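You operate a simulated robot arm through the tools that you are given. There is no shell and no other tool.

You are at the controls of a simulated robot arm. One attempt, no reset.

## Task
Set the controls near the coffee corner. At the end: the red shaker cap is turned to open; the brown shaker cap is turned to open; the yellow shaker cap is turned to open; the black mill dial is turned to coarse; whatever was shut is shut again. Leave all else as you found it, and nothing knocked over.

Only the result counts: the job must be done as asked and must still hold three seconds after the hand-in. Knocking over, shifting, dropping, spilling or breaking anything else fails it. A push-on lid holds only when it is set on centred and level and pressed home; a screw cap is set on level and turned clockwise until tight.

## Robot
A 6-joint arm with a two-finger parallel gripper, fixed in place. Base frame: the origin is at the foot of the arm, x ahead of it, y to its left, z up; the work surface is at about z = 0. Lengths are in mm, angles in degrees, forces in N, time in s.
With the tool pointing down near the work surface it reaches from about 240 to 580 mm from the base axis. Its first joint turns from -166.0 to 166.0 degrees. Payload 1.5 kg.
The TCP is the grasp point between the finger pads, 30 mm short of the fingertips. In the tool frame z runs along the fingers and y along their closing line. Largest opening 80 mm; finger width 17, thickness 12; the body of the gripper, 40 by 82 mm, starts 80 mm behind the TCP.
Orientation is that of the tool frame in the base frame, as a unit quaternion [w, x, y, z]. With the fingers straight down and closing along the base's y, the tool's x points along the base's -x, its y along +y and its z along -z.

## Interface
- The arm moves only by the tool servo_tool. Its argument "plan" is a list of rows, each an object (a shift or turn left out is 0, a gripper value left out holds the last) with "translation": the shift along the tool's x, y, z in mm, a list of three; "rotation": the turn, a rotation vector about the tool's x, y, z in degrees, a list of three; "gripper": the gripper command, from -1 (shut) to 1 (fully open), values between in proportion. In form: [{"translation": [tx, ty, tz], "rotation": [wx, wy, wz], "gripper": gripper}, ...]. A call has 1 to 20 rows; each row shifts and turns the commanded pose from where the row before left it, along the tool's axes as they then stand. A row lasts 0.2 s, in which the tool goes at most 50 mm and 8.6 degrees; a call with a longer step from one row to the next is refused whole, and so is a gripper value outside its range. A pose out of reach is approached as far as the arm can. The call stops where the force on the tool passes 40 N (or 10 N more than at its start, if that is more) or the arm is blocked; 0.2 s more then pass. The fingers move at their own pace (about 72 mm/s each) and stop on an object; they squeeze with about 35 N. The grip force told is the motor's: it shows also when the fingers shut on nothing. Time passes only in rows, and 0.2 s behind the last, so rows that do not move let the fingers close. The reply holds the time, the measured pose of the TCP, the force on the tool along the base axes, the opening and the grip force, in the units named above and with some noise, with the torque about the TCP (base axes, N m) and any sound that the robot's microphone picked up, and new pictures: "show" is both (left out), scene, wrist or none.
- Cameras (640 x 400 px; columns grow to the right, rows downward): "scene" is fixed at [61.6, 509.5, 694.2]; the picture's right is [-0.54, -0.84, 0.00], its down [-0.58, 0.37, -0.73] and it looks along [0.61, -0.39, -0.69] (base axes); focal length 302 px, centre (320, 200). "wrist" rides on the gripper at [72, -7, -122] in the tool frame; the picture's right is [0.09, 1.00, 0.00], its down [-0.84, 0.08, -0.54] and it looks along [-0.54, 0.05, 0.84] (tool axes); focal length 238 px, centre (320, 200). There is no depth. A picture from a camera that has moved, and an enlarged one, comes with that camera's place and axes in the base frame and with its lens. The place of the scene camera against the robot may be out by one fixed shift of up to 25 mm in any direction.
- enlarge(camera, box): a new picture of the part [left, top, right, bottom] of that camera's present view, enlarged. It takes no simulated time.
- sign_off(): hands the job in; it is judged then, once.

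Nothing tells you positions but the pictures and the camera data. Unless the task says otherwise, let go and move clear before handing in.

The tools are called after ">>>" as a command line: name --argument value ..., lists and objects as JSON in quotes. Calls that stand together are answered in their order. servo_tool: Moves the arm, as the interface text tells. Its arguments: {"type":"object","properties":{"plan":{"type":"array"},"show":{"type":"string","enum":["both","scene","wrist","none"]}},"required":["plan"]} The other tools are called the same way: enlarge (camera, box) takes an enlarged picture of a part of a camera's view; sign_off () hands the job in.

At the start:

```text
clock: 0.0
eef_pos: [296.8, 194.6, 420.7]
ee_rot: [0.0, 0.0, 1.0, 0.001]
wrist_force: [0.7, 0.9, -0.8]
moment: [0.0, 0.01, 0.04]
width: 79.9
grasp_force: 0.1
```

scene: 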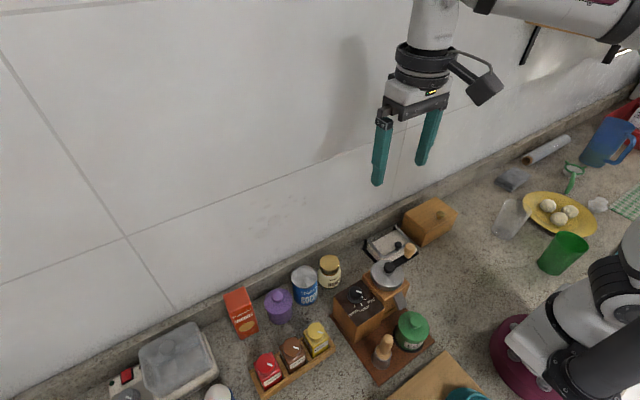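
wrist: 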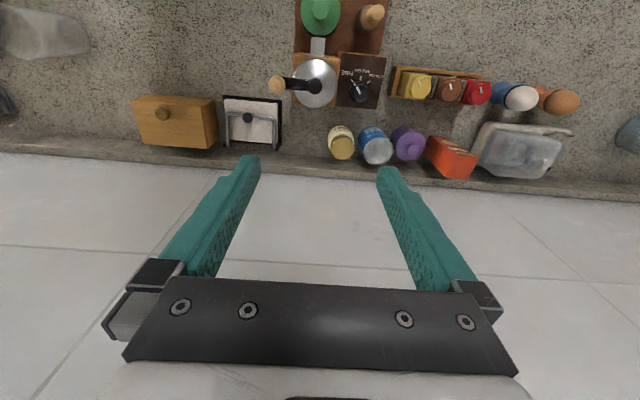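

I see a coffee corner with a rack of three shakers (red, brown, yellow), a mill with a black dial, and other items. I'll look closer at each before moving.

>>> enlarge --camera "scene" --box '[220, 300, 360, 400]'

>>> enlarge --camera "scene" --box '[320, 220, 460, 390]'

>>> enlarge --camera "wrist" --box '[220, 0, 400, 170]'

>>> enlarge --camera "wrist" --box '[370, 40, 530, 140]'

```text
4.00 times, centred on (290, 350) of scene
camera zoom: at [61.6, 509.5, 694.2], right [-0.54, -0.84, 0.0], down [-0.58, 0.37, -0.73], along [0.61, -0.39, -0.69], focal length 1210 px, centre (440, -400)
```

zoom: 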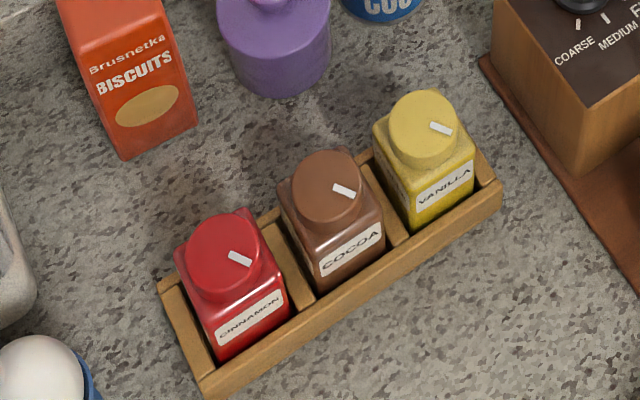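

```text
2.35 times, centred on (390, 305) of scene
camera zoom: at [61.6, 509.5, 694.2], right [-0.54, -0.84, 0.0], down [-0.58, 0.37, -0.73], along [0.61, -0.39, -0.69], focal length 712 px, centre (155, -47)
```

zoom: 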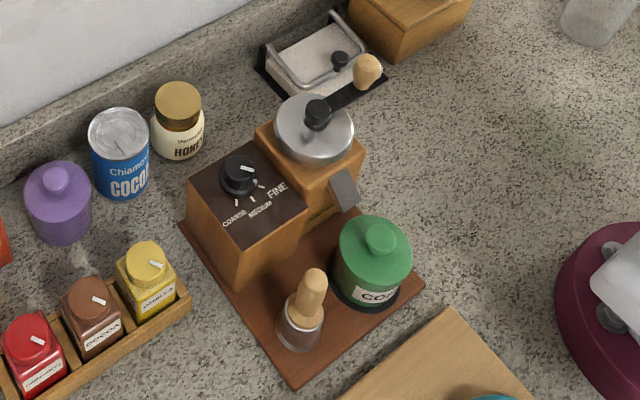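

```text
2.35 times, centred on (310, 85) of wrist
camera zoom: at [224.8, 186.9, 542.3], right [-0.09, 1.0, 0.0], down [0.84, 0.08, 0.54], along [0.54, 0.05, -0.84], focal length 561 px, centre (344, 471)
```

zoom: 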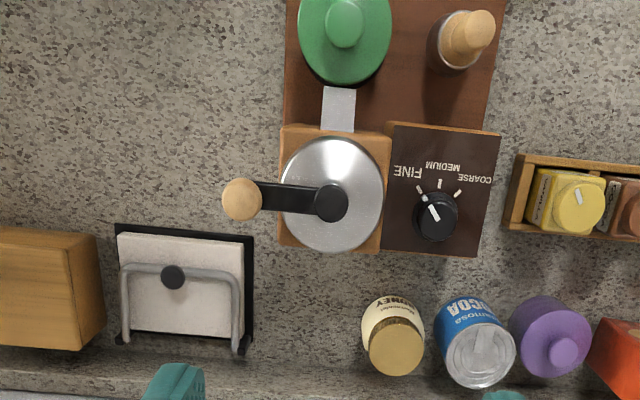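

```text
4.00 times, centred on (450, 90) of wrist
camera zoom: at [224.8, 186.9, 542.3], right [-0.09, 1.0, 0.0], down [0.84, 0.08, 0.54], along [0.54, 0.05, -0.84], focal length 953 px, centre (-200, 640)
```

zoom: 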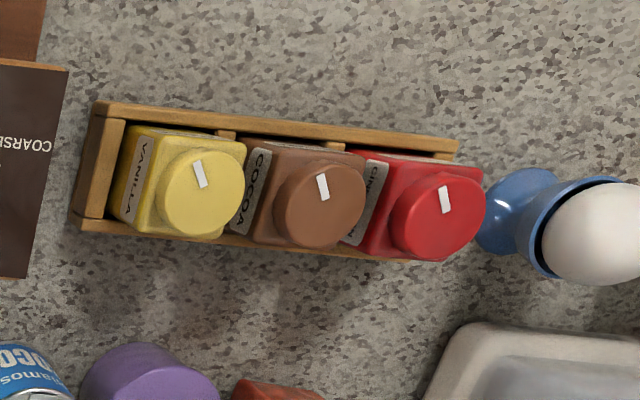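

The shakers sit in a rack around (272, 374), and the mill dial shows its pointer near FINE. I'll move the wrist camera above the shakers to look for their marks.

>>> servo_tool --plan '[{"translation": [3, 25, 18]}, {"translation": [3, 25, 18]}, {"translation": [3, 25, 18]}, {"translation": [3, 25, 18]}, {"translation": [3, 25, 18]}, {"translation": [3, 25, 18]}, {"translation": [3, 25, 18]}, {"translation": [0, 25, 18]}, {"translation": [0, 0, 0]}]'

```text
clock: 2.0
eef_pos: [274.6, 395.7, 274.8]
ee_rot: [0.001, 0.0, 1.0, 0.002]
wrist_force: [0.4, 1.1, -0.4]
moment: [-0.02, 0.0, -0.01]
width: 79.9
grasp_force: 0.0
camera wrist: at [203.7, 389.5, 396.5], right [-0.09, 1.0, 0.0], down [0.84, 0.08, 0.54], along [0.54, 0.05, -0.84], focal length 238 px, centre (320, 200)
```

scene: 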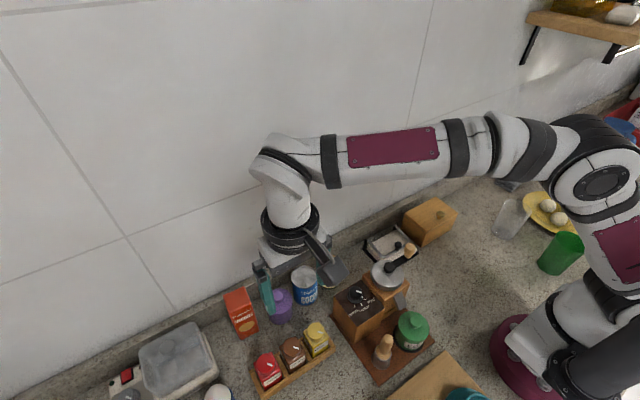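
wrist: 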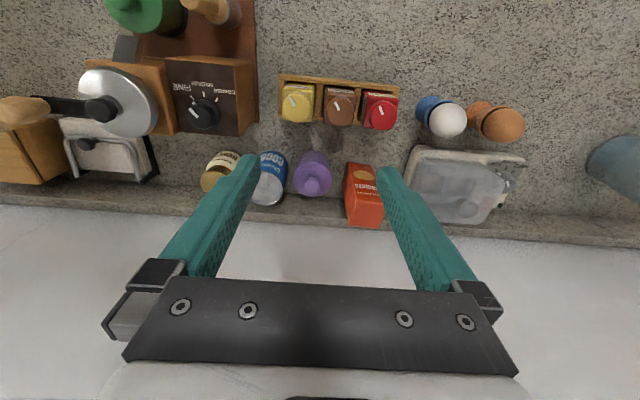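

The wrist camera now sees the shakers and the mill from nearer. I'll enlarge both to read the marks.

>>> enlarge --camera "wrist" --box '[270, 65, 410, 152]'

>>> enlarge --camera "wrist" --box '[80, 0, 260, 150]'

>>> enlarge --camera "wrist" --box '[390, 80, 560, 230]'

>>> enlarge --camera "scene" --box '[100, 310, 240, 400]'

```text
4.57 times, centred on (340, 108) of wrist
camera zoom: at [203.7, 389.5, 396.5], right [-0.09, 1.0, 0.0], down [0.84, 0.08, 0.54], along [0.54, 0.05, -0.84], focal length 1090 px, centre (229, 618)
```

zoom: 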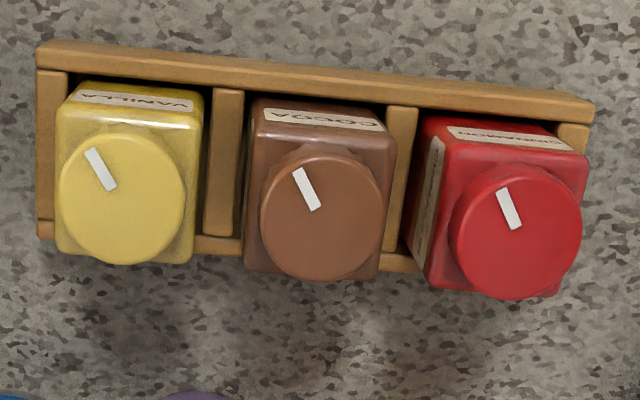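

```text
2.67 times, centred on (170, 75) of wrist
camera zoom: at [203.7, 389.5, 396.5], right [-0.09, 1.0, 0.0], down [0.84, 0.08, 0.54], along [0.54, 0.05, -0.84], focal length 636 px, centre (720, 533)
```

zoom: 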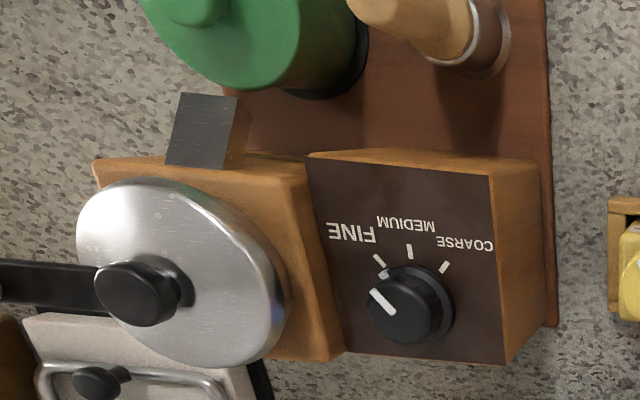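

```text
2.67 times, centred on (475, 155) of wrist
camera zoom: at [203.7, 389.5, 396.5], right [-0.09, 1.0, 0.0], down [0.84, 0.08, 0.54], along [0.54, 0.05, -0.84], focal length 636 px, centre (-93, 320)
```

zoom: 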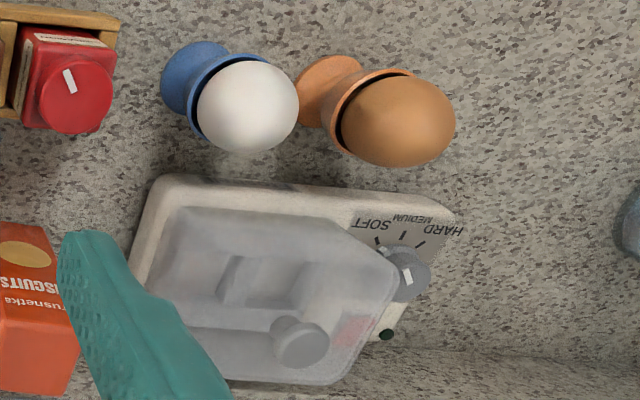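

```text
4.44 times, centred on (170, 355) of scene
camera zoom: at [61.6, 509.5, 694.2], right [-0.54, -0.84, 0.0], down [-0.58, 0.37, -0.73], along [0.61, -0.39, -0.69], focal length 1345 px, centre (987, -489)
```

zoom: 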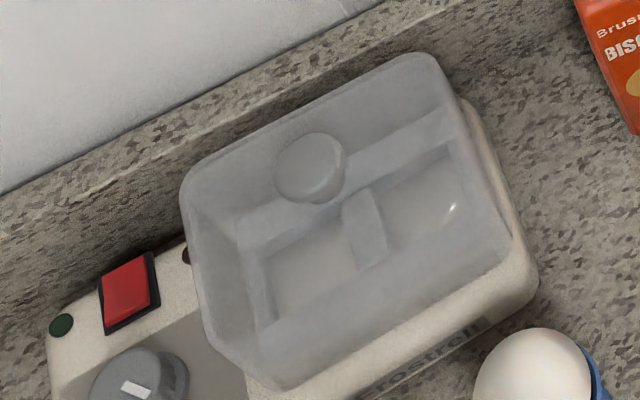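

I see no open mark on the shakers from here, so I'll descend above the brown one for a closer view of all three.

>>> servo_tool --plan '[{"translation": [3, 8, 25]}, {"translation": [3, 8, 25]}, {"translation": [3, 8, 25]}, {"translation": [0, 0, 25]}, {"translation": [0, 0, 0]}]'

>>> enlarge --camera "wrist" --box '[200, 60, 440, 210]'

```text
clock: 3.2
eef_pos: [264.4, 420.2, 177.2]
ee_rot: [0.0, -0.001, 1.0, 0.002]
wrist_force: [-0.1, -0.1, -1.0]
moment: [0.0, 0.0, 0.02]
width: 80.3
grasp_force: 0.0
camera wrist: at [193.1, 412.8, 299.7], right [-0.09, 1.0, 0.0], down [0.84, 0.08, 0.54], along [0.54, 0.05, -0.84], focal length 238 px, centre (320, 200)
```

scene: 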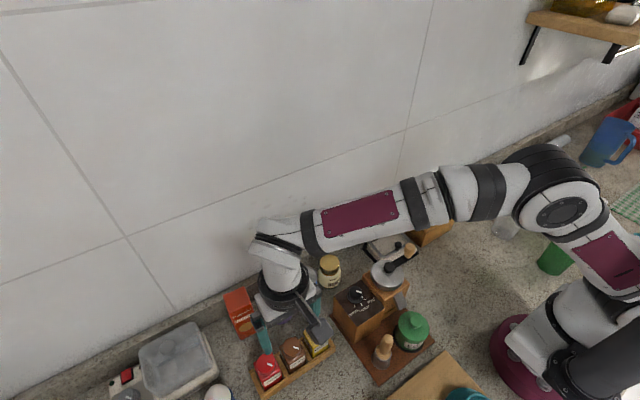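
wrist: 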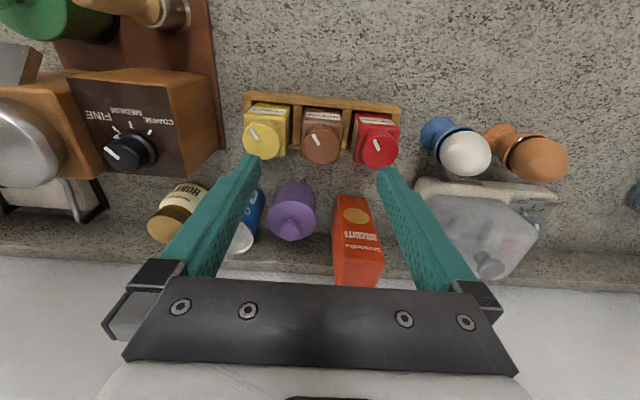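

```text
2.67 times, centred on (320, 135) of wrist
camera zoom: at [193.1, 412.8, 299.7], right [-0.09, 1.0, 0.0], down [0.84, 0.08, 0.54], along [0.54, 0.05, -0.84], focal length 636 px, centre (320, 373)
```

zoom: 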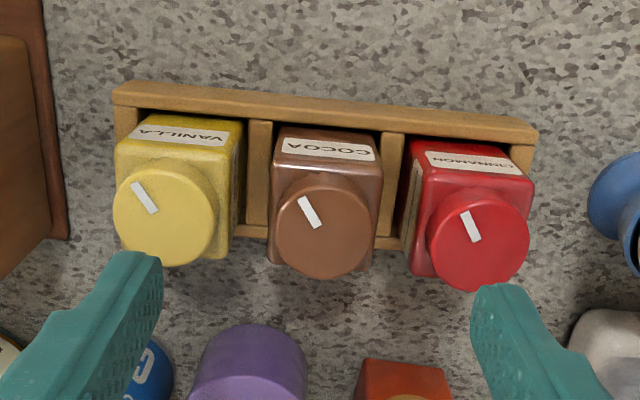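

All three caps lie on a line at about x=269, y=366/421/476, top at z≈88, about 35 mm across. I'll enlarge further to look for open/shut marks.

>>> enlarge --camera "wrist" --box '[235, 90, 305, 165]'

>>> enlarge --camera "wrist" --box '[295, 90, 405, 175]'

>>> enlarge --camera "wrist" --box '[70, 70, 230, 190]'

>>> enlarge --camera "scene" --box '[235, 310, 345, 400]'

```text
5.33 times, centred on (270, 128) of wrist
camera zoom: at [193.1, 412.8, 299.7], right [-0.09, 1.0, 0.0], down [0.84, 0.08, 0.54], along [0.54, 0.05, -0.84], focal length 1271 px, centre (587, 587)
```

zoom: 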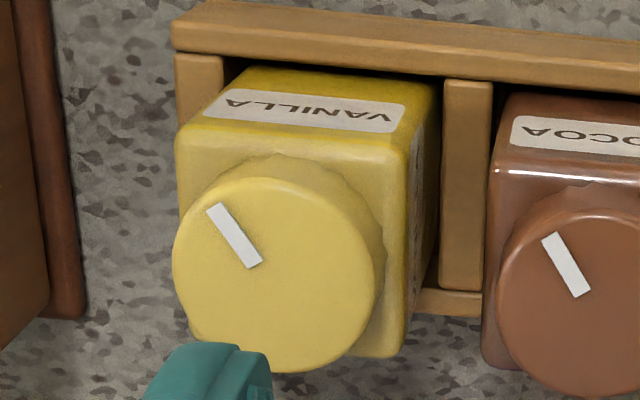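

```text
4.71 times, centred on (350, 132) of wrist
camera zoom: at [193.1, 412.8, 299.7], right [-0.09, 1.0, 0.0], down [0.84, 0.08, 0.54], along [0.54, 0.05, -0.84], focal length 1122 px, centre (179, 518)
```

zoom: 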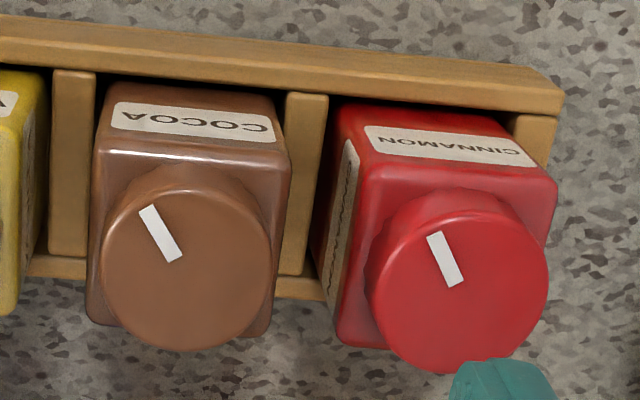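

```text
3.33 times, centred on (150, 130) of wrist
camera zoom: at [193.1, 412.8, 299.7], right [-0.09, 1.0, 0.0], down [0.84, 0.08, 0.54], along [0.54, 0.05, -0.84], focal length 794 px, centre (887, 433)
```

zoom: 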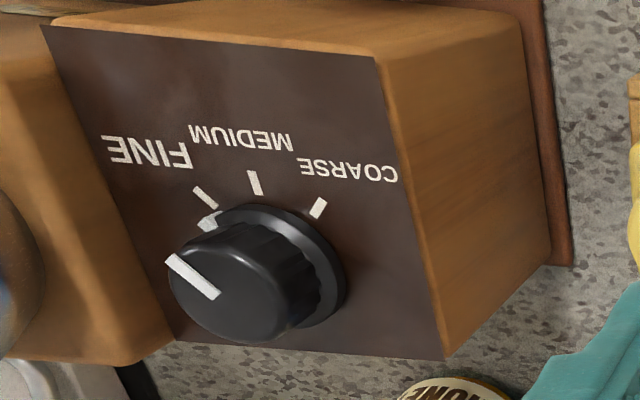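

```text
4.44 times, centred on (290, 355) of scene
camera zoom: at [61.6, 509.5, 694.2], right [-0.54, -0.84, 0.0], down [-0.58, 0.37, -0.73], along [0.61, -0.39, -0.69], focal length 1345 px, centre (453, -489)
```

zoom: 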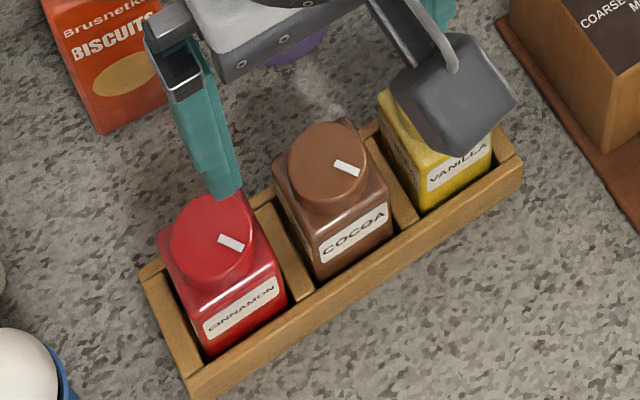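

The caps all have a white tick pointing toward the robot and a little to -y, and no marks show on the near side. I'll rise and swing the camera around to see the far sides of the shakers.

>>> servo_tool --plan '[{"translation": [0, 0, -40]}, {"translation": [0, 0, -40]}, {"rotation": [0, 0, 8.5]}, {"rotation": [0, 0, 8.5]}, {"rotation": [0, 0, 8.5]}, {"rotation": [0, 0, 8.5]}, {"rotation": [0, 0, 8.5]}, {"rotation": [0, 0, 8.5]}, {"rotation": [0, 0, 8.5]}, {"rotation": [0, 0, 8.5]}, {"rotation": [0, 0, 8.5]}, {"rotation": [0, 0, 8.5]}, {"rotation": [0, 0, 5]}, {}]'

```text
clock: 6.2
eef_pos: [265.8, 419.2, 257.3]
ee_rot: [0.0, 0.708, 0.707, 0.0]
wrist_force: [-0.1, 0.2, -0.1]
moment: [-0.03, 0.0, 0.01]
width: 79.8
grasp_force: 0.1
camera wrist: at [259.8, 490.4, 378.9], right [1.0, 0.09, 0.0], down [0.08, -0.84, 0.54], along [0.05, -0.54, -0.84], focal length 238 px, centre (320, 200)
```

scene: 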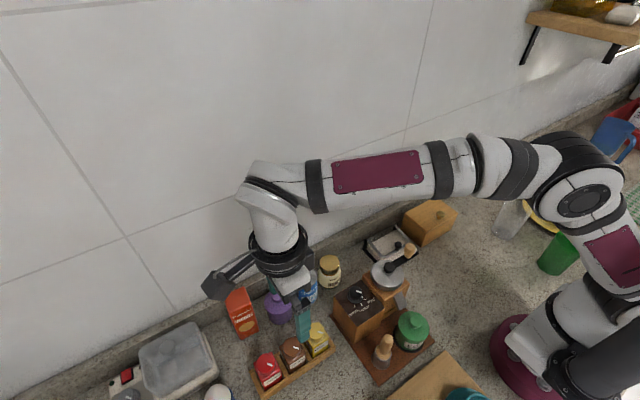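
wrist: 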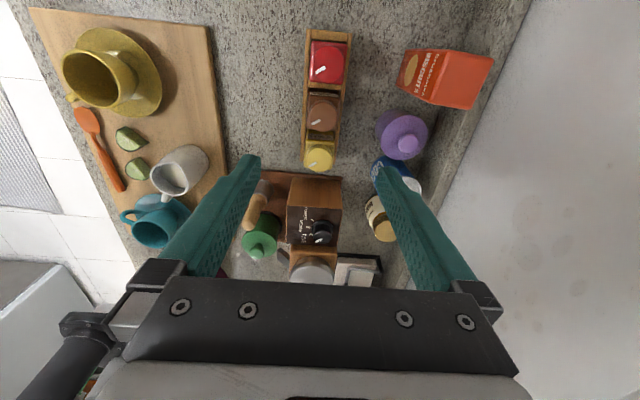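

>>> enlarge --camera "wrist" --box '[290, 20, 370, 180]'

>>> servo_tool --plan '[{"rotation": [0, 0, 8.5]}, {"rotation": [0, 0, 8.5]}, {"rotation": [0, 0, 8.5]}, {"rotation": [0, 0, 8.5]}, {"rotation": [0, 0, 8.5]}, {"rotation": [0, 0, 8.5]}, {"rotation": [0, 0, 8.5]}, {"rotation": [0, 0, 8.5]}, {"rotation": [0, 0, 8.5]}, {"rotation": [0, 0, 8.5]}, {"rotation": [0, 0, 5]}, {}]'

```text
2.50 times, centred on (330, 100) of wrist
camera zoom: at [259.8, 490.4, 378.9], right [1.0, 0.09, 0.0], down [0.08, -0.84, 0.54], along [0.05, -0.54, -0.84], focal length 596 px, centre (295, 450)
```

zoom: 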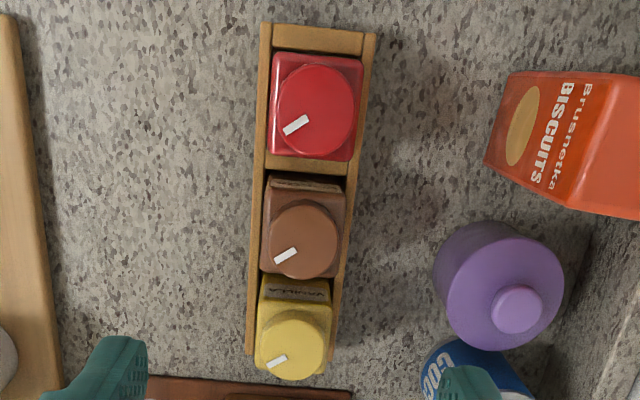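

```text
clock: 8.8
eef_pos: [308.7, 433.3, 295.7]
ee_rot: [0.001, 1.0, 0.02, -0.003]
wrist_force: [-0.6, -0.2, -0.6]
moment: [-0.01, -0.02, -0.01]
width: 79.9
grasp_force: 0.0
out of reach, approached as far as the arm can: row 7, 8, 9, 10, 11
camera wrist: at [381.1, 443.0, 417.7], right [0.13, -0.99, 0.0], down [-0.83, -0.11, 0.55], along [-0.54, -0.07, -0.84], focal length 238 px, centre (320, 200)
```

scene: 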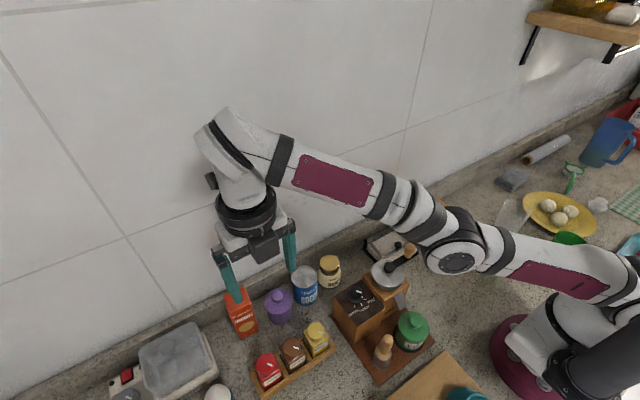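
wrist: 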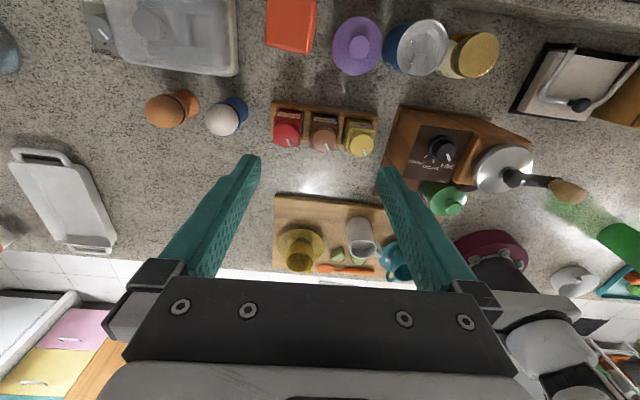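

I now see the shakers from the far side. Let me zoom in there for marks on the back of the jars.

>>> enlarge --camera "wrist" --box '[265, 95, 385, 165]'

>>> enlarge --camera "wrist" --box '[380, 100, 600, 230]'

```text
5.33 times, centred on (325, 130) of wrist
camera zoom: at [381.1, 443.0, 417.7], right [0.13, -0.99, 0.0], down [-0.83, -0.11, 0.55], along [-0.54, -0.07, -0.84], focal length 1271 px, centre (293, 573)
```

zoom: 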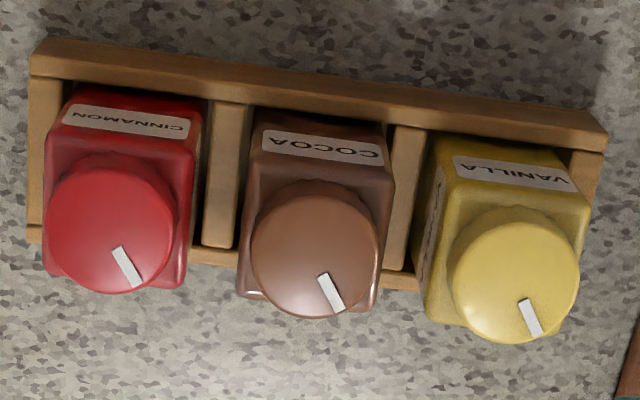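

```text
2.91 times, centred on (490, 165) of wrist
camera zoom: at [381.1, 443.0, 417.7], right [0.13, -0.99, 0.0], down [-0.83, -0.11, 0.55], along [-0.54, -0.07, -0.84], focal length 693 px, centre (-174, 302)
```

zoom: 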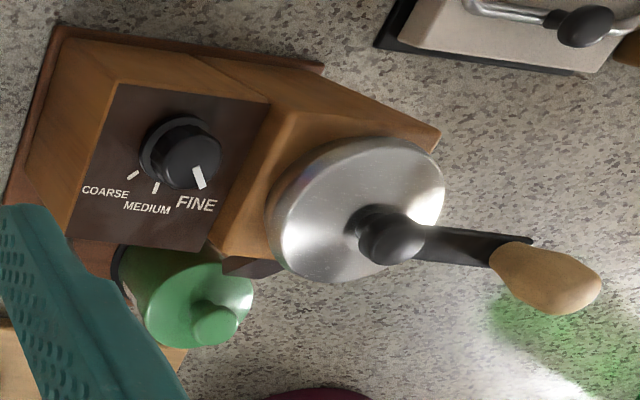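

No marks exist on the shakers anywhere, so opening must be the usual anticlockwise turn, which I will check by torque and sound. Next I swing back to a pose with the fingers closing along x and move above the yellow cap.

>>> servo_tool --plan '[{"rotation": [0, 0, -8.5]}, {"rotation": [0, 0, -8.5]}, {"rotation": [0, 0, -8.5]}, {"rotation": [0, 0, -8.5]}, {"rotation": [0, 0, -8.5]}, {"rotation": [0, 0, -8.5]}, {"rotation": [0, 0, -8.5]}, {"rotation": [0, 0, -8.5]}, {"rotation": [0, 0, -8.5]}, {"rotation": [0, 0, -8.5]}, {"rotation": [0, 0, -5]}, {"translation": [-20, 2, 30]}, {"translation": [-20, 2, 30]}, {"translation": [-13, 0, 30]}, {}, {}]'

>>> enlarge --camera "wrist" --box '[240, 80, 400, 200]'

```text
clock: 12.2
eef_pos: [314.8, 436.8, 287.1]
ee_rot: [-0.001, 0.708, 0.707, -0.001]
wrist_force: [-0.2, -0.3, -0.2]
moment: [0.01, 0.0, -0.02]
width: 79.9
grasp_force: 0.1
out of reach, approached as far as the arm can: row 12, 13, 14
camera wrist: at [306.8, 507.3, 410.5], right [1.0, 0.09, 0.0], down [0.08, -0.84, 0.54], along [0.05, -0.54, -0.84], focal length 238 px, centre (320, 200)
```

scene: 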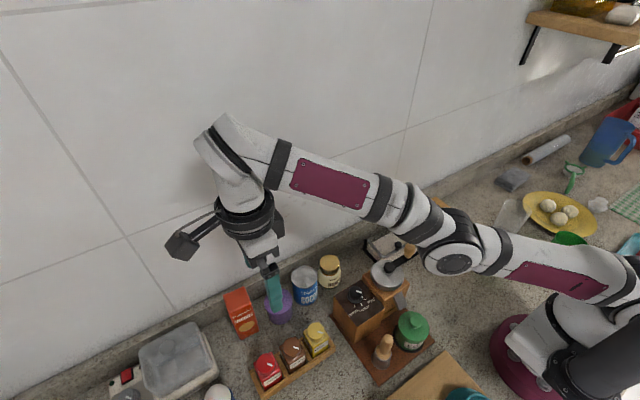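
wrist: 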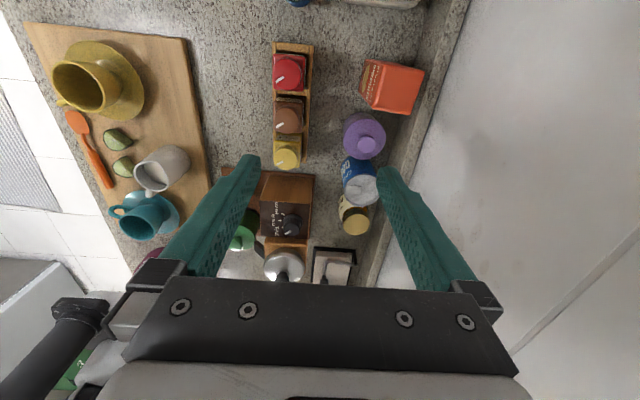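

```text
3.33 times, centred on (320, 140) of wrist
camera zoom: at [306.8, 507.3, 410.5], right [1.0, 0.09, 0.0], down [0.08, -0.84, 0.54], along [0.05, -0.54, -0.84], focal length 794 px, centre (320, 400)
```

zoom: 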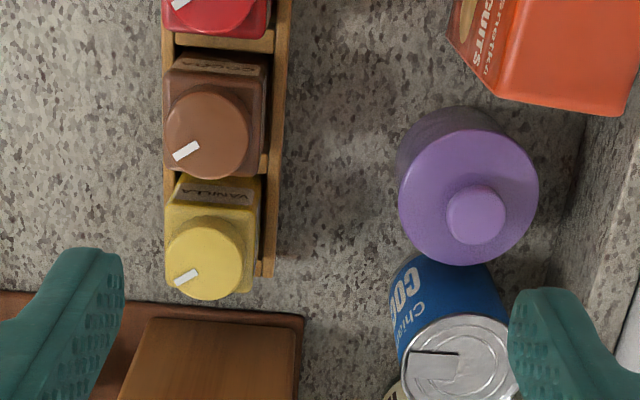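

The rotation pushed the arm into a stretched-out posture (TCP now at 315, 437, 287), and it couldn't come down from there. I'll back it out gently, first testing a move up and inward, away from everything.

>>> servo_tool --plan '[{"translation": [0, 0, -20]}, {"translation": [-15, -15, -20]}, {"translation": [-15, -15, -10]}, {}]' --show "scene"

```text
clock: 13.2
eef_pos: [282.8, 403.7, 328.8]
ee_rot: [-0.001, 0.707, 0.707, 0.001]
wrist_force: [-0.1, 1.1, 0.4]
moment: [-0.02, -0.03, -0.02]
width: 80.2
grasp_force: 0.1
out of reach, approached as far as the arm can: row 1
```

scene: 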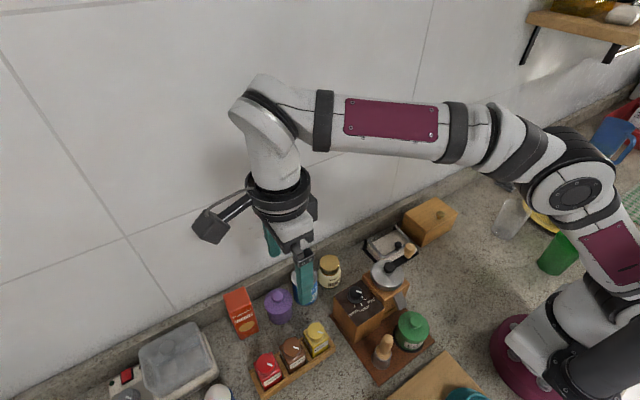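

The arm is back in its normal elbow-up posture. I'll move down above the yellow cap now.

>>> servo_tool --plan '[{"translation": [-10, -4, 34]}, {"translation": [-10, -4, 34]}, {"translation": [-10, -4, 34]}, {"translation": [-8, -2, 34]}, {"translation": [0, 0, 33]}, {}]'

>>> enlarge --camera "wrist" --box '[240, 60, 400, 200]'

```text
clock: 14.6
eef_pos: [269.2, 366.5, 157.0]
ee_rot: [-0.001, 0.707, 0.707, 0.002]
wrist_force: [0.0, 0.5, -0.1]
moment: [-0.03, 0.0, 0.0]
width: 80.1
grasp_force: 0.1
camera wrist: at [262.2, 438.6, 280.1], right [1.0, 0.09, 0.0], down [0.08, -0.84, 0.54], along [0.05, -0.54, -0.84], focal length 238 px, centre (320, 200)
```

scene: 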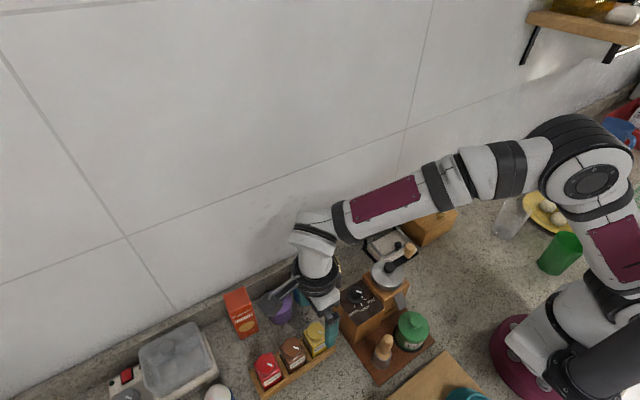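
wrist: 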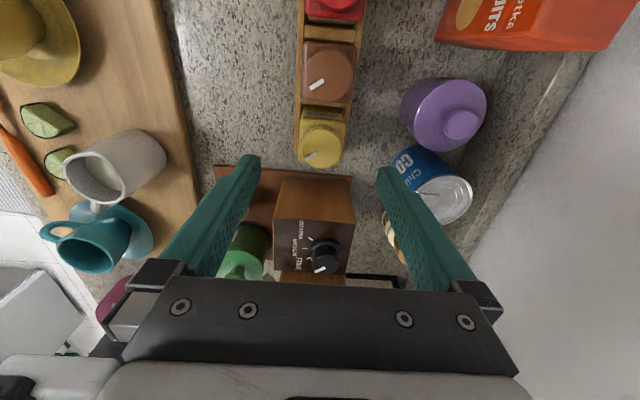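

```text
2.86 times, centred on (320, 130) of wrist
camera zoom: at [262.2, 438.6, 280.1], right [1.0, 0.09, 0.0], down [0.08, -0.84, 0.54], along [0.05, -0.54, -0.84], focal length 681 px, centre (320, 400)
```

zoom: 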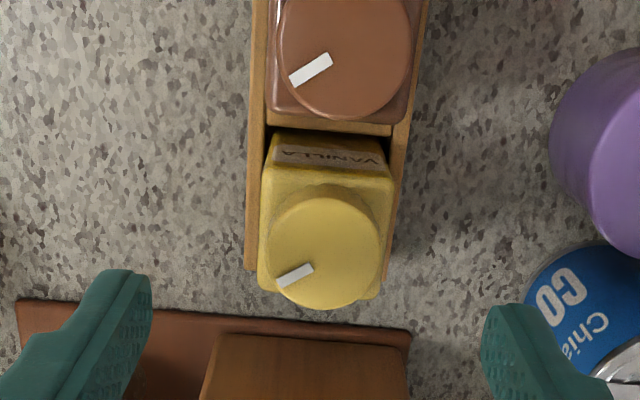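

The yellow cap is centred below the TCP at (269.5, 366.7) with its top at z≈86. I'll descend so the fingertips straddle the cap just above the shoulder of the jar.

>>> servo_tool --plan '[{"translation": [0, 0, 15]}, {"translation": [0, 0, 15]}, {"translation": [0, 0, 10]}, {"translation": [0, 0, 9]}, {}]'

>>> enlarge --camera "wrist" --box '[230, 80, 410, 200]'

>>> enlarge --camera "scene" --box '[280, 280, 380, 380]'

```text
clock: 15.8
eef_pos: [267.3, 367.4, 108.8]
ee_rot: [-0.002, 0.707, 0.707, 0.001]
wrist_force: [-0.4, 0.2, 1.3]
moment: [-0.05, 0.0, 0.01]
width: 79.9
grasp_force: 0.0
camera wrist: at [261.0, 438.5, 232.2], right [1.0, 0.09, 0.0], down [0.08, -0.84, 0.54], along [0.05, -0.54, -0.84], focal length 238 px, centre (320, 200)
```

scene: 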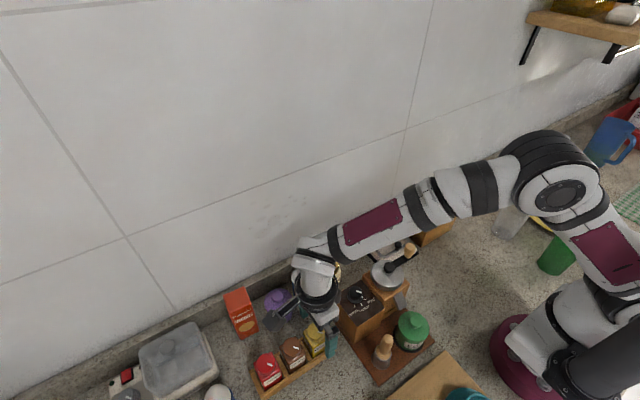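
wrist: 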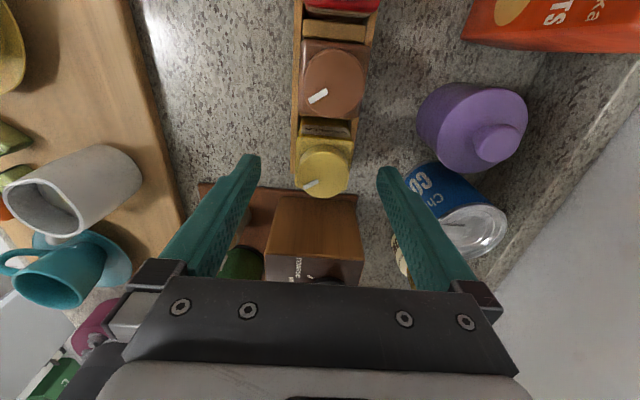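

```text
3.33 times, centred on (320, 140) of wrist
camera zoom: at [261.0, 438.5, 232.2], right [1.0, 0.09, 0.0], down [0.08, -0.84, 0.54], along [0.05, -0.54, -0.84], focal length 794 px, centre (320, 400)
```

zoom: 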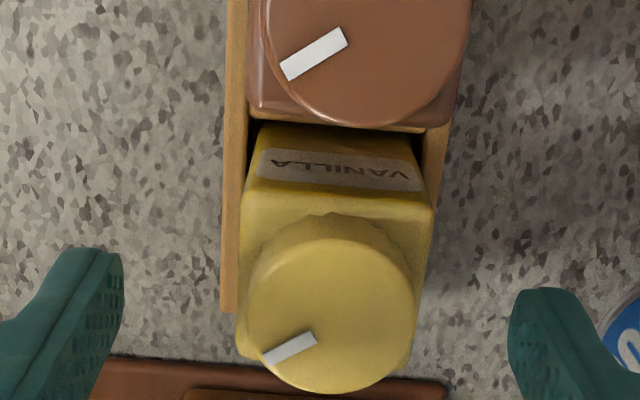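

```text
4.00 times, centred on (330, 330) of scene
camera zoom: at [61.6, 509.5, 694.2], right [-0.54, -0.84, 0.0], down [-0.58, 0.37, -0.73], along [0.61, -0.39, -0.69], focal length 1210 px, centre (280, -320)
```

zoom: 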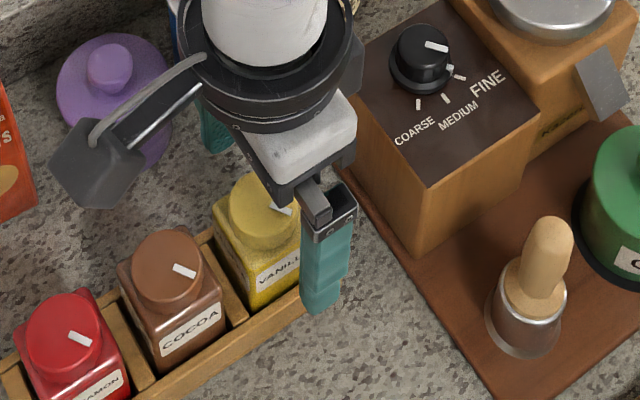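

The fingers straddle the yellow cap; cap centre reads (269.4, 366.5). I'll make a small correction and read the pose again before closing.

>>> servo_tool --plan '[{"translation": [-0.5, 1.5, 2]}, {}, {}]' --show "wrist"

>>> enlarge --camera "wrist" --box '[230, 80, 410, 200]'

```text
clock: 16.6
eef_pos: [268.2, 367.2, 106.5]
ee_rot: [-0.001, 0.707, 0.707, 0.001]
wrist_force: [-0.1, -0.5, -0.6]
moment: [-0.03, -0.01, -0.02]
width: 79.9
grasp_force: 0.1
camera wrist: at [263.1, 438.4, 230.2], right [1.0, 0.09, 0.0], down [0.08, -0.84, 0.54], along [0.05, -0.54, -0.84], focal length 238 px, centre (320, 200)
```

wrist: 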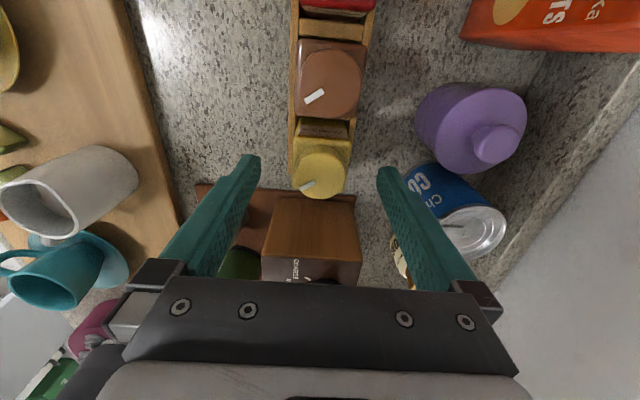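

```text
3.33 times, centred on (320, 140) of wrist
camera zoom: at [263.1, 438.4, 230.2], right [1.0, 0.09, 0.0], down [0.08, -0.84, 0.54], along [0.05, -0.54, -0.84], focal length 794 px, centre (320, 400)
```

zoom: 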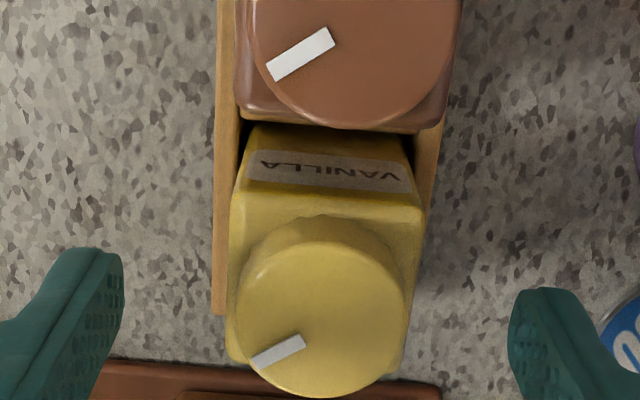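

The cap is centred between the fingers to within a millimetre. I'll close the grip on the yellow cap.

>>> servo_tool --plan '[{"gripper": -1}, {"gripper": -1}, {"gripper": -1}, {"gripper": -1}]'

>>> enlarge --camera "wrist" --box '[230, 80, 410, 200]'

```text
clock: 17.6
eef_pos: [270.2, 368.1, 106.8]
ee_rot: [-0.001, 0.707, 0.708, 0.001]
wrist_force: [0.9, -0.4, -0.1]
moment: [0.02, -0.04, 0.0]
width: 39.3
grasp_force: 35.0
camera wrist: at [263.0, 438.4, 230.2], right [1.0, 0.09, 0.0], down [0.08, -0.84, 0.54], along [0.05, -0.54, -0.84], focal length 238 px, centre (320, 200)
```

scene: 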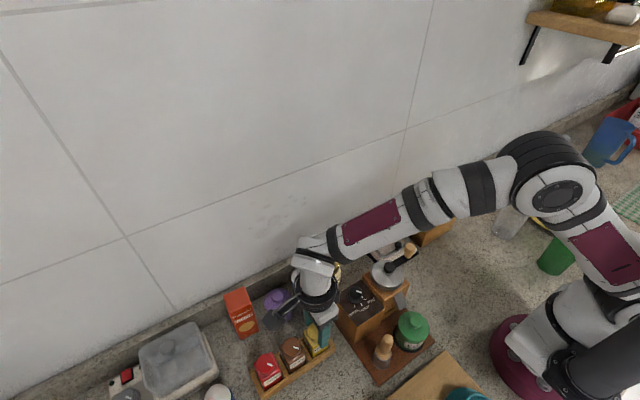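
wrist: 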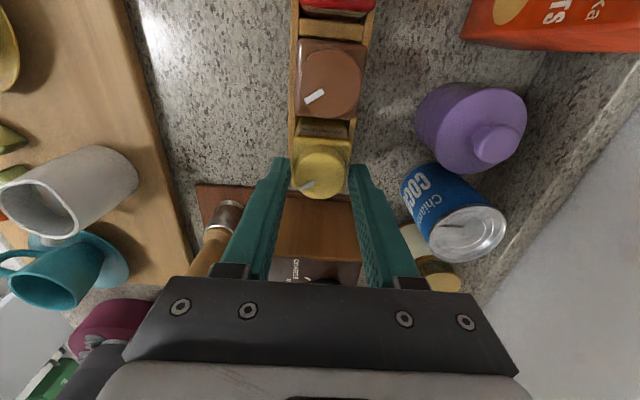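

```text
3.33 times, centred on (320, 140) of wrist
camera zoom: at [263.0, 438.4, 230.2], right [1.0, 0.09, 0.0], down [0.08, -0.84, 0.54], along [0.05, -0.54, -0.84], focal length 794 px, centre (320, 400)
```

zoom: 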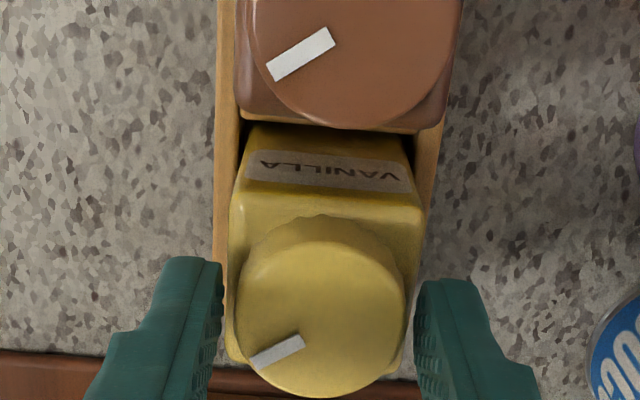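

The width of 39.3 suggests that the fingertips may be on the jar's shoulder, not the 35 mm cap. I'll open, rise 4 mm and grip again to compare.

>>> servo_tool --plan '[{"gripper": 0.3}, {"gripper": 0.3}, {"translation": [0, 0, -4]}, {"gripper": -1}, {"gripper": -1}, {"gripper": -1}]' --show "wrist"

>>> enlarge --camera "wrist" --box '[230, 80, 410, 200]'

```text
clock: 19.0
eef_pos: [269.0, 366.3, 111.9]
ee_rot: [-0.001, 0.707, 0.707, 0.001]
wrist_force: [-0.4, 0.1, 0.2]
moment: [-0.02, 0.01, 0.01]
width: 32.7
grasp_force: 35.2
camera wrist: at [262.1, 438.1, 234.4], right [1.0, 0.09, 0.0], down [0.08, -0.84, 0.54], along [0.05, -0.54, -0.84], focal length 238 px, centre (320, 200)
```

wrist: 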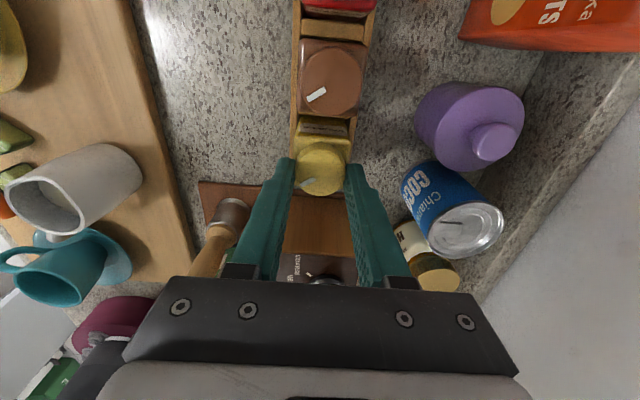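

```text
3.33 times, centred on (320, 140) of wrist
camera zoom: at [262.1, 438.1, 234.4], right [1.0, 0.09, 0.0], down [0.08, -0.84, 0.54], along [0.05, -0.54, -0.84], focal length 794 px, centre (320, 400)
```

zoom: 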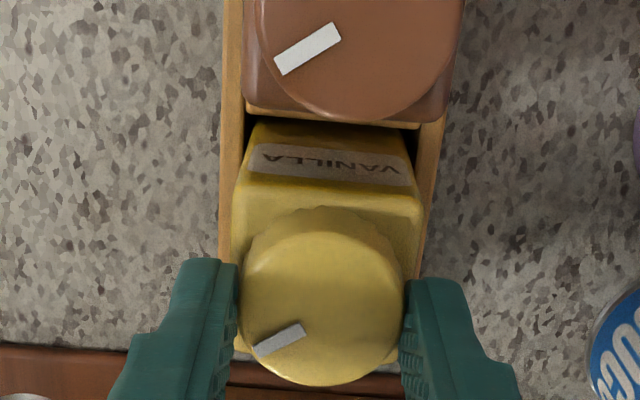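

The grip is now on the cap itself (32.7 mm). I'll turn anticlockwise (seen from above) a little and watch torque and sound.

>>> servo_tool --plan '[{"rotation": [0, 0, -5], "gripper": -1}, {"rotation": [0, 0, -5]}, {"rotation": [0, 0, -5]}, {}]' --show "wrist"

>>> enlarge --camera "wrist" --box '[230, 80, 410, 200]'

```text
clock: 20.0
eef_pos: [269.9, 367.3, 112.3]
ee_rot: [-0.001, 0.608, 0.794, 0.0]
wrist_force: [0.6, 0.7, 0.6]
moment: [-0.02, -0.07, -0.03]
width: 32.5
grasp_force: 35.0
camera wrist: at [244.2, 433.9, 234.6], right [0.94, 0.35, 0.0], down [0.29, -0.79, 0.54], along [0.19, -0.51, -0.84], focal length 238 px, centre (320, 200)
```

wrist: 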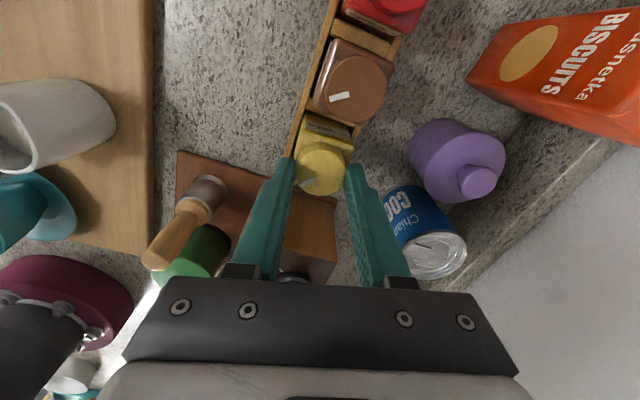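

```text
3.33 times, centred on (320, 140) of wrist
camera zoom: at [244.2, 433.9, 234.6], right [0.94, 0.35, 0.0], down [0.29, -0.79, 0.54], along [0.19, -0.51, -0.84], focal length 794 px, centre (320, 400)
```

zoom: 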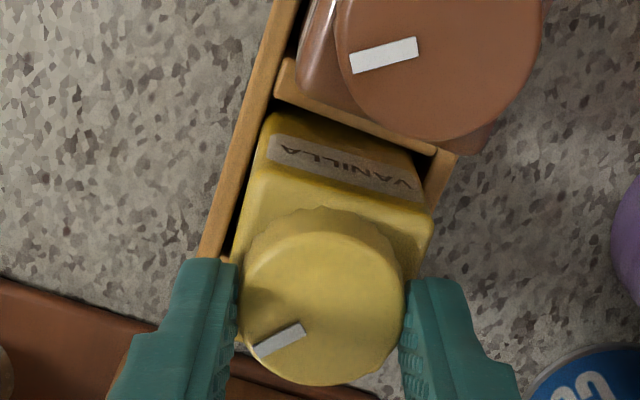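

The cap turned 15° with the fingers while the jar stayed put, with very little torque. I'll continue anticlockwise and watch for a stop or click.

>>> servo_tool --plan '[{"rotation": [0, 0, -5], "gripper": -1}, {"rotation": [0, 0, -5]}, {"rotation": [0, 0, -5]}, {"rotation": [0, 0, -5]}, {}]' --show "wrist"

>>> enlarge --camera "wrist" --box '[230, 80, 410, 200]'

```text
clock: 21.2
eef_pos: [269.3, 366.6, 112.4]
ee_rot: [-0.001, 0.461, 0.888, 0.001]
wrist_force: [-0.9, -0.1, -0.1]
moment: [-0.01, -0.01, -0.02]
width: 32.7
grasp_force: 34.6
camera wrist: at [223.0, 421.0, 235.0], right [0.76, 0.65, 0.0], down [0.54, -0.64, 0.54], along [0.35, -0.41, -0.84], focal length 238 px, centre (320, 200)
```

wrist: 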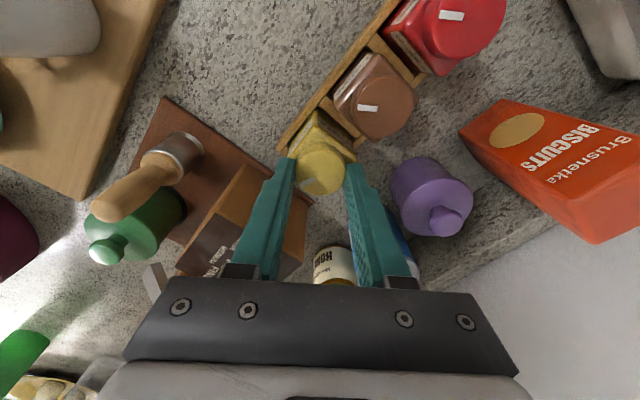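

```text
3.33 times, centred on (320, 140) of wrist
camera zoom: at [223.0, 421.0, 235.0], right [0.76, 0.65, 0.0], down [0.54, -0.64, 0.54], along [0.35, -0.41, -0.84], focal length 794 px, centre (320, 400)
```

zoom: 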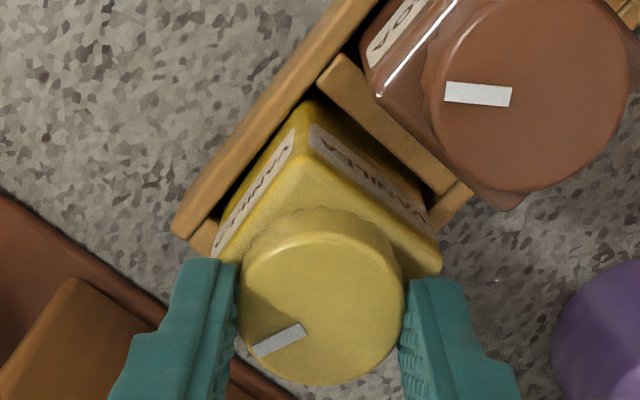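

Cap has turned about 35° freely. I'll continue anticlockwise.

>>> servo_tool --plan '[{"rotation": [0, 0, -5], "gripper": -1}, {"rotation": [0, 0, -5]}, {"rotation": [0, 0, -5]}, {}]' --show "wrist"

>>> enlarge --camera "wrist" --box '[230, 80, 410, 200]'

```text
clock: 22.2
eef_pos: [269.9, 366.9, 112.2]
ee_rot: [0.0, 0.342, 0.94, 0.002]
wrist_force: [0.7, 0.0, 0.0]
moment: [0.01, -0.02, -0.04]
width: 32.7
grasp_force: 34.7
camera wrist: at [210.2, 407.2, 234.9], right [0.57, 0.82, 0.0], down [0.69, -0.48, 0.54], along [0.45, -0.31, -0.84], focal length 238 px, centre (320, 200)
```

wrist: 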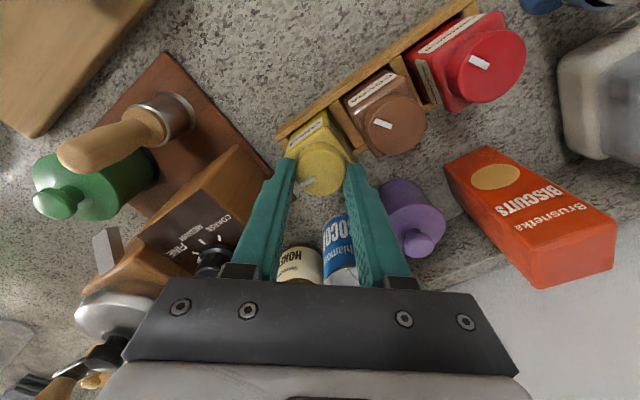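

```text
3.33 times, centred on (320, 140) of wrist
camera zoom: at [210.2, 407.2, 234.9], right [0.57, 0.82, 0.0], down [0.69, -0.48, 0.54], along [0.45, -0.31, -0.84], focal length 794 px, centre (320, 400)
```

zoom: 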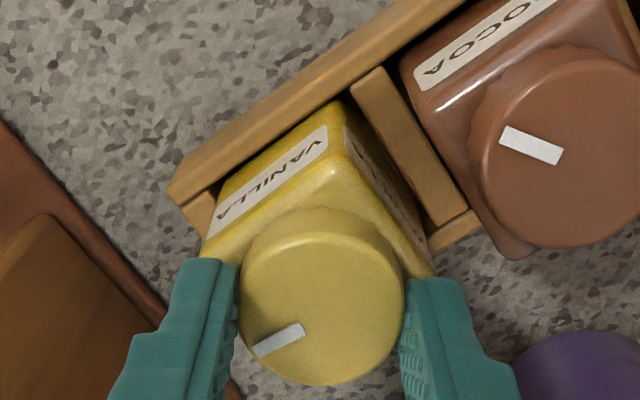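

Still free at about 50°, no stop or click yet. I'll continue in small steps.

>>> servo_tool --plan '[{"rotation": [0, 0, -5], "gripper": -1}, {"rotation": [0, 0, -5]}, {"rotation": [0, 0, -5]}, {"rotation": [0, 0, -5]}, {}]' --show "wrist"

>>> enlarge --camera "wrist" --box '[230, 80, 410, 200]'

```text
clock: 23.4
eef_pos: [269.8, 366.9, 112.2]
ee_rot: [0.0, 0.173, 0.985, 0.001]
wrist_force: [0.7, -0.2, 0.5]
moment: [-0.03, 0.04, -0.02]
width: 32.6
grasp_force: 35.1
camera wrist: at [199.4, 384.2, 234.4], right [0.25, 0.97, 0.0], down [0.81, -0.21, 0.54], along [0.52, -0.14, -0.84], focal length 238 px, centre (320, 200)
```

wrist: 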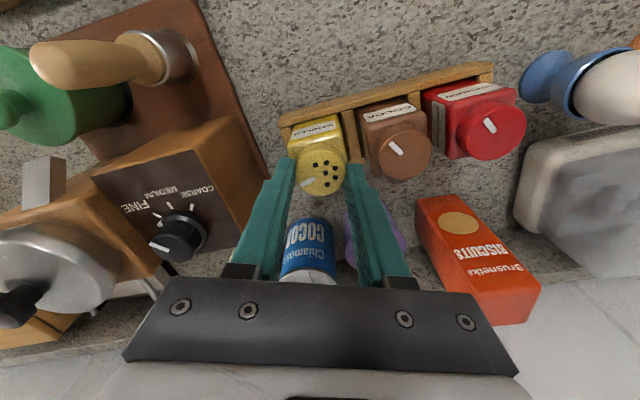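

```text
3.33 times, centred on (320, 140) of wrist
camera zoom: at [199.4, 384.2, 234.4], right [0.25, 0.97, 0.0], down [0.81, -0.21, 0.54], along [0.52, -0.14, -0.84], focal length 794 px, centre (320, 400)
```

zoom: 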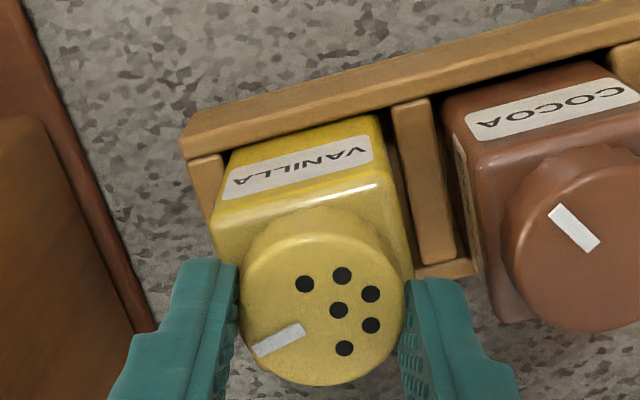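

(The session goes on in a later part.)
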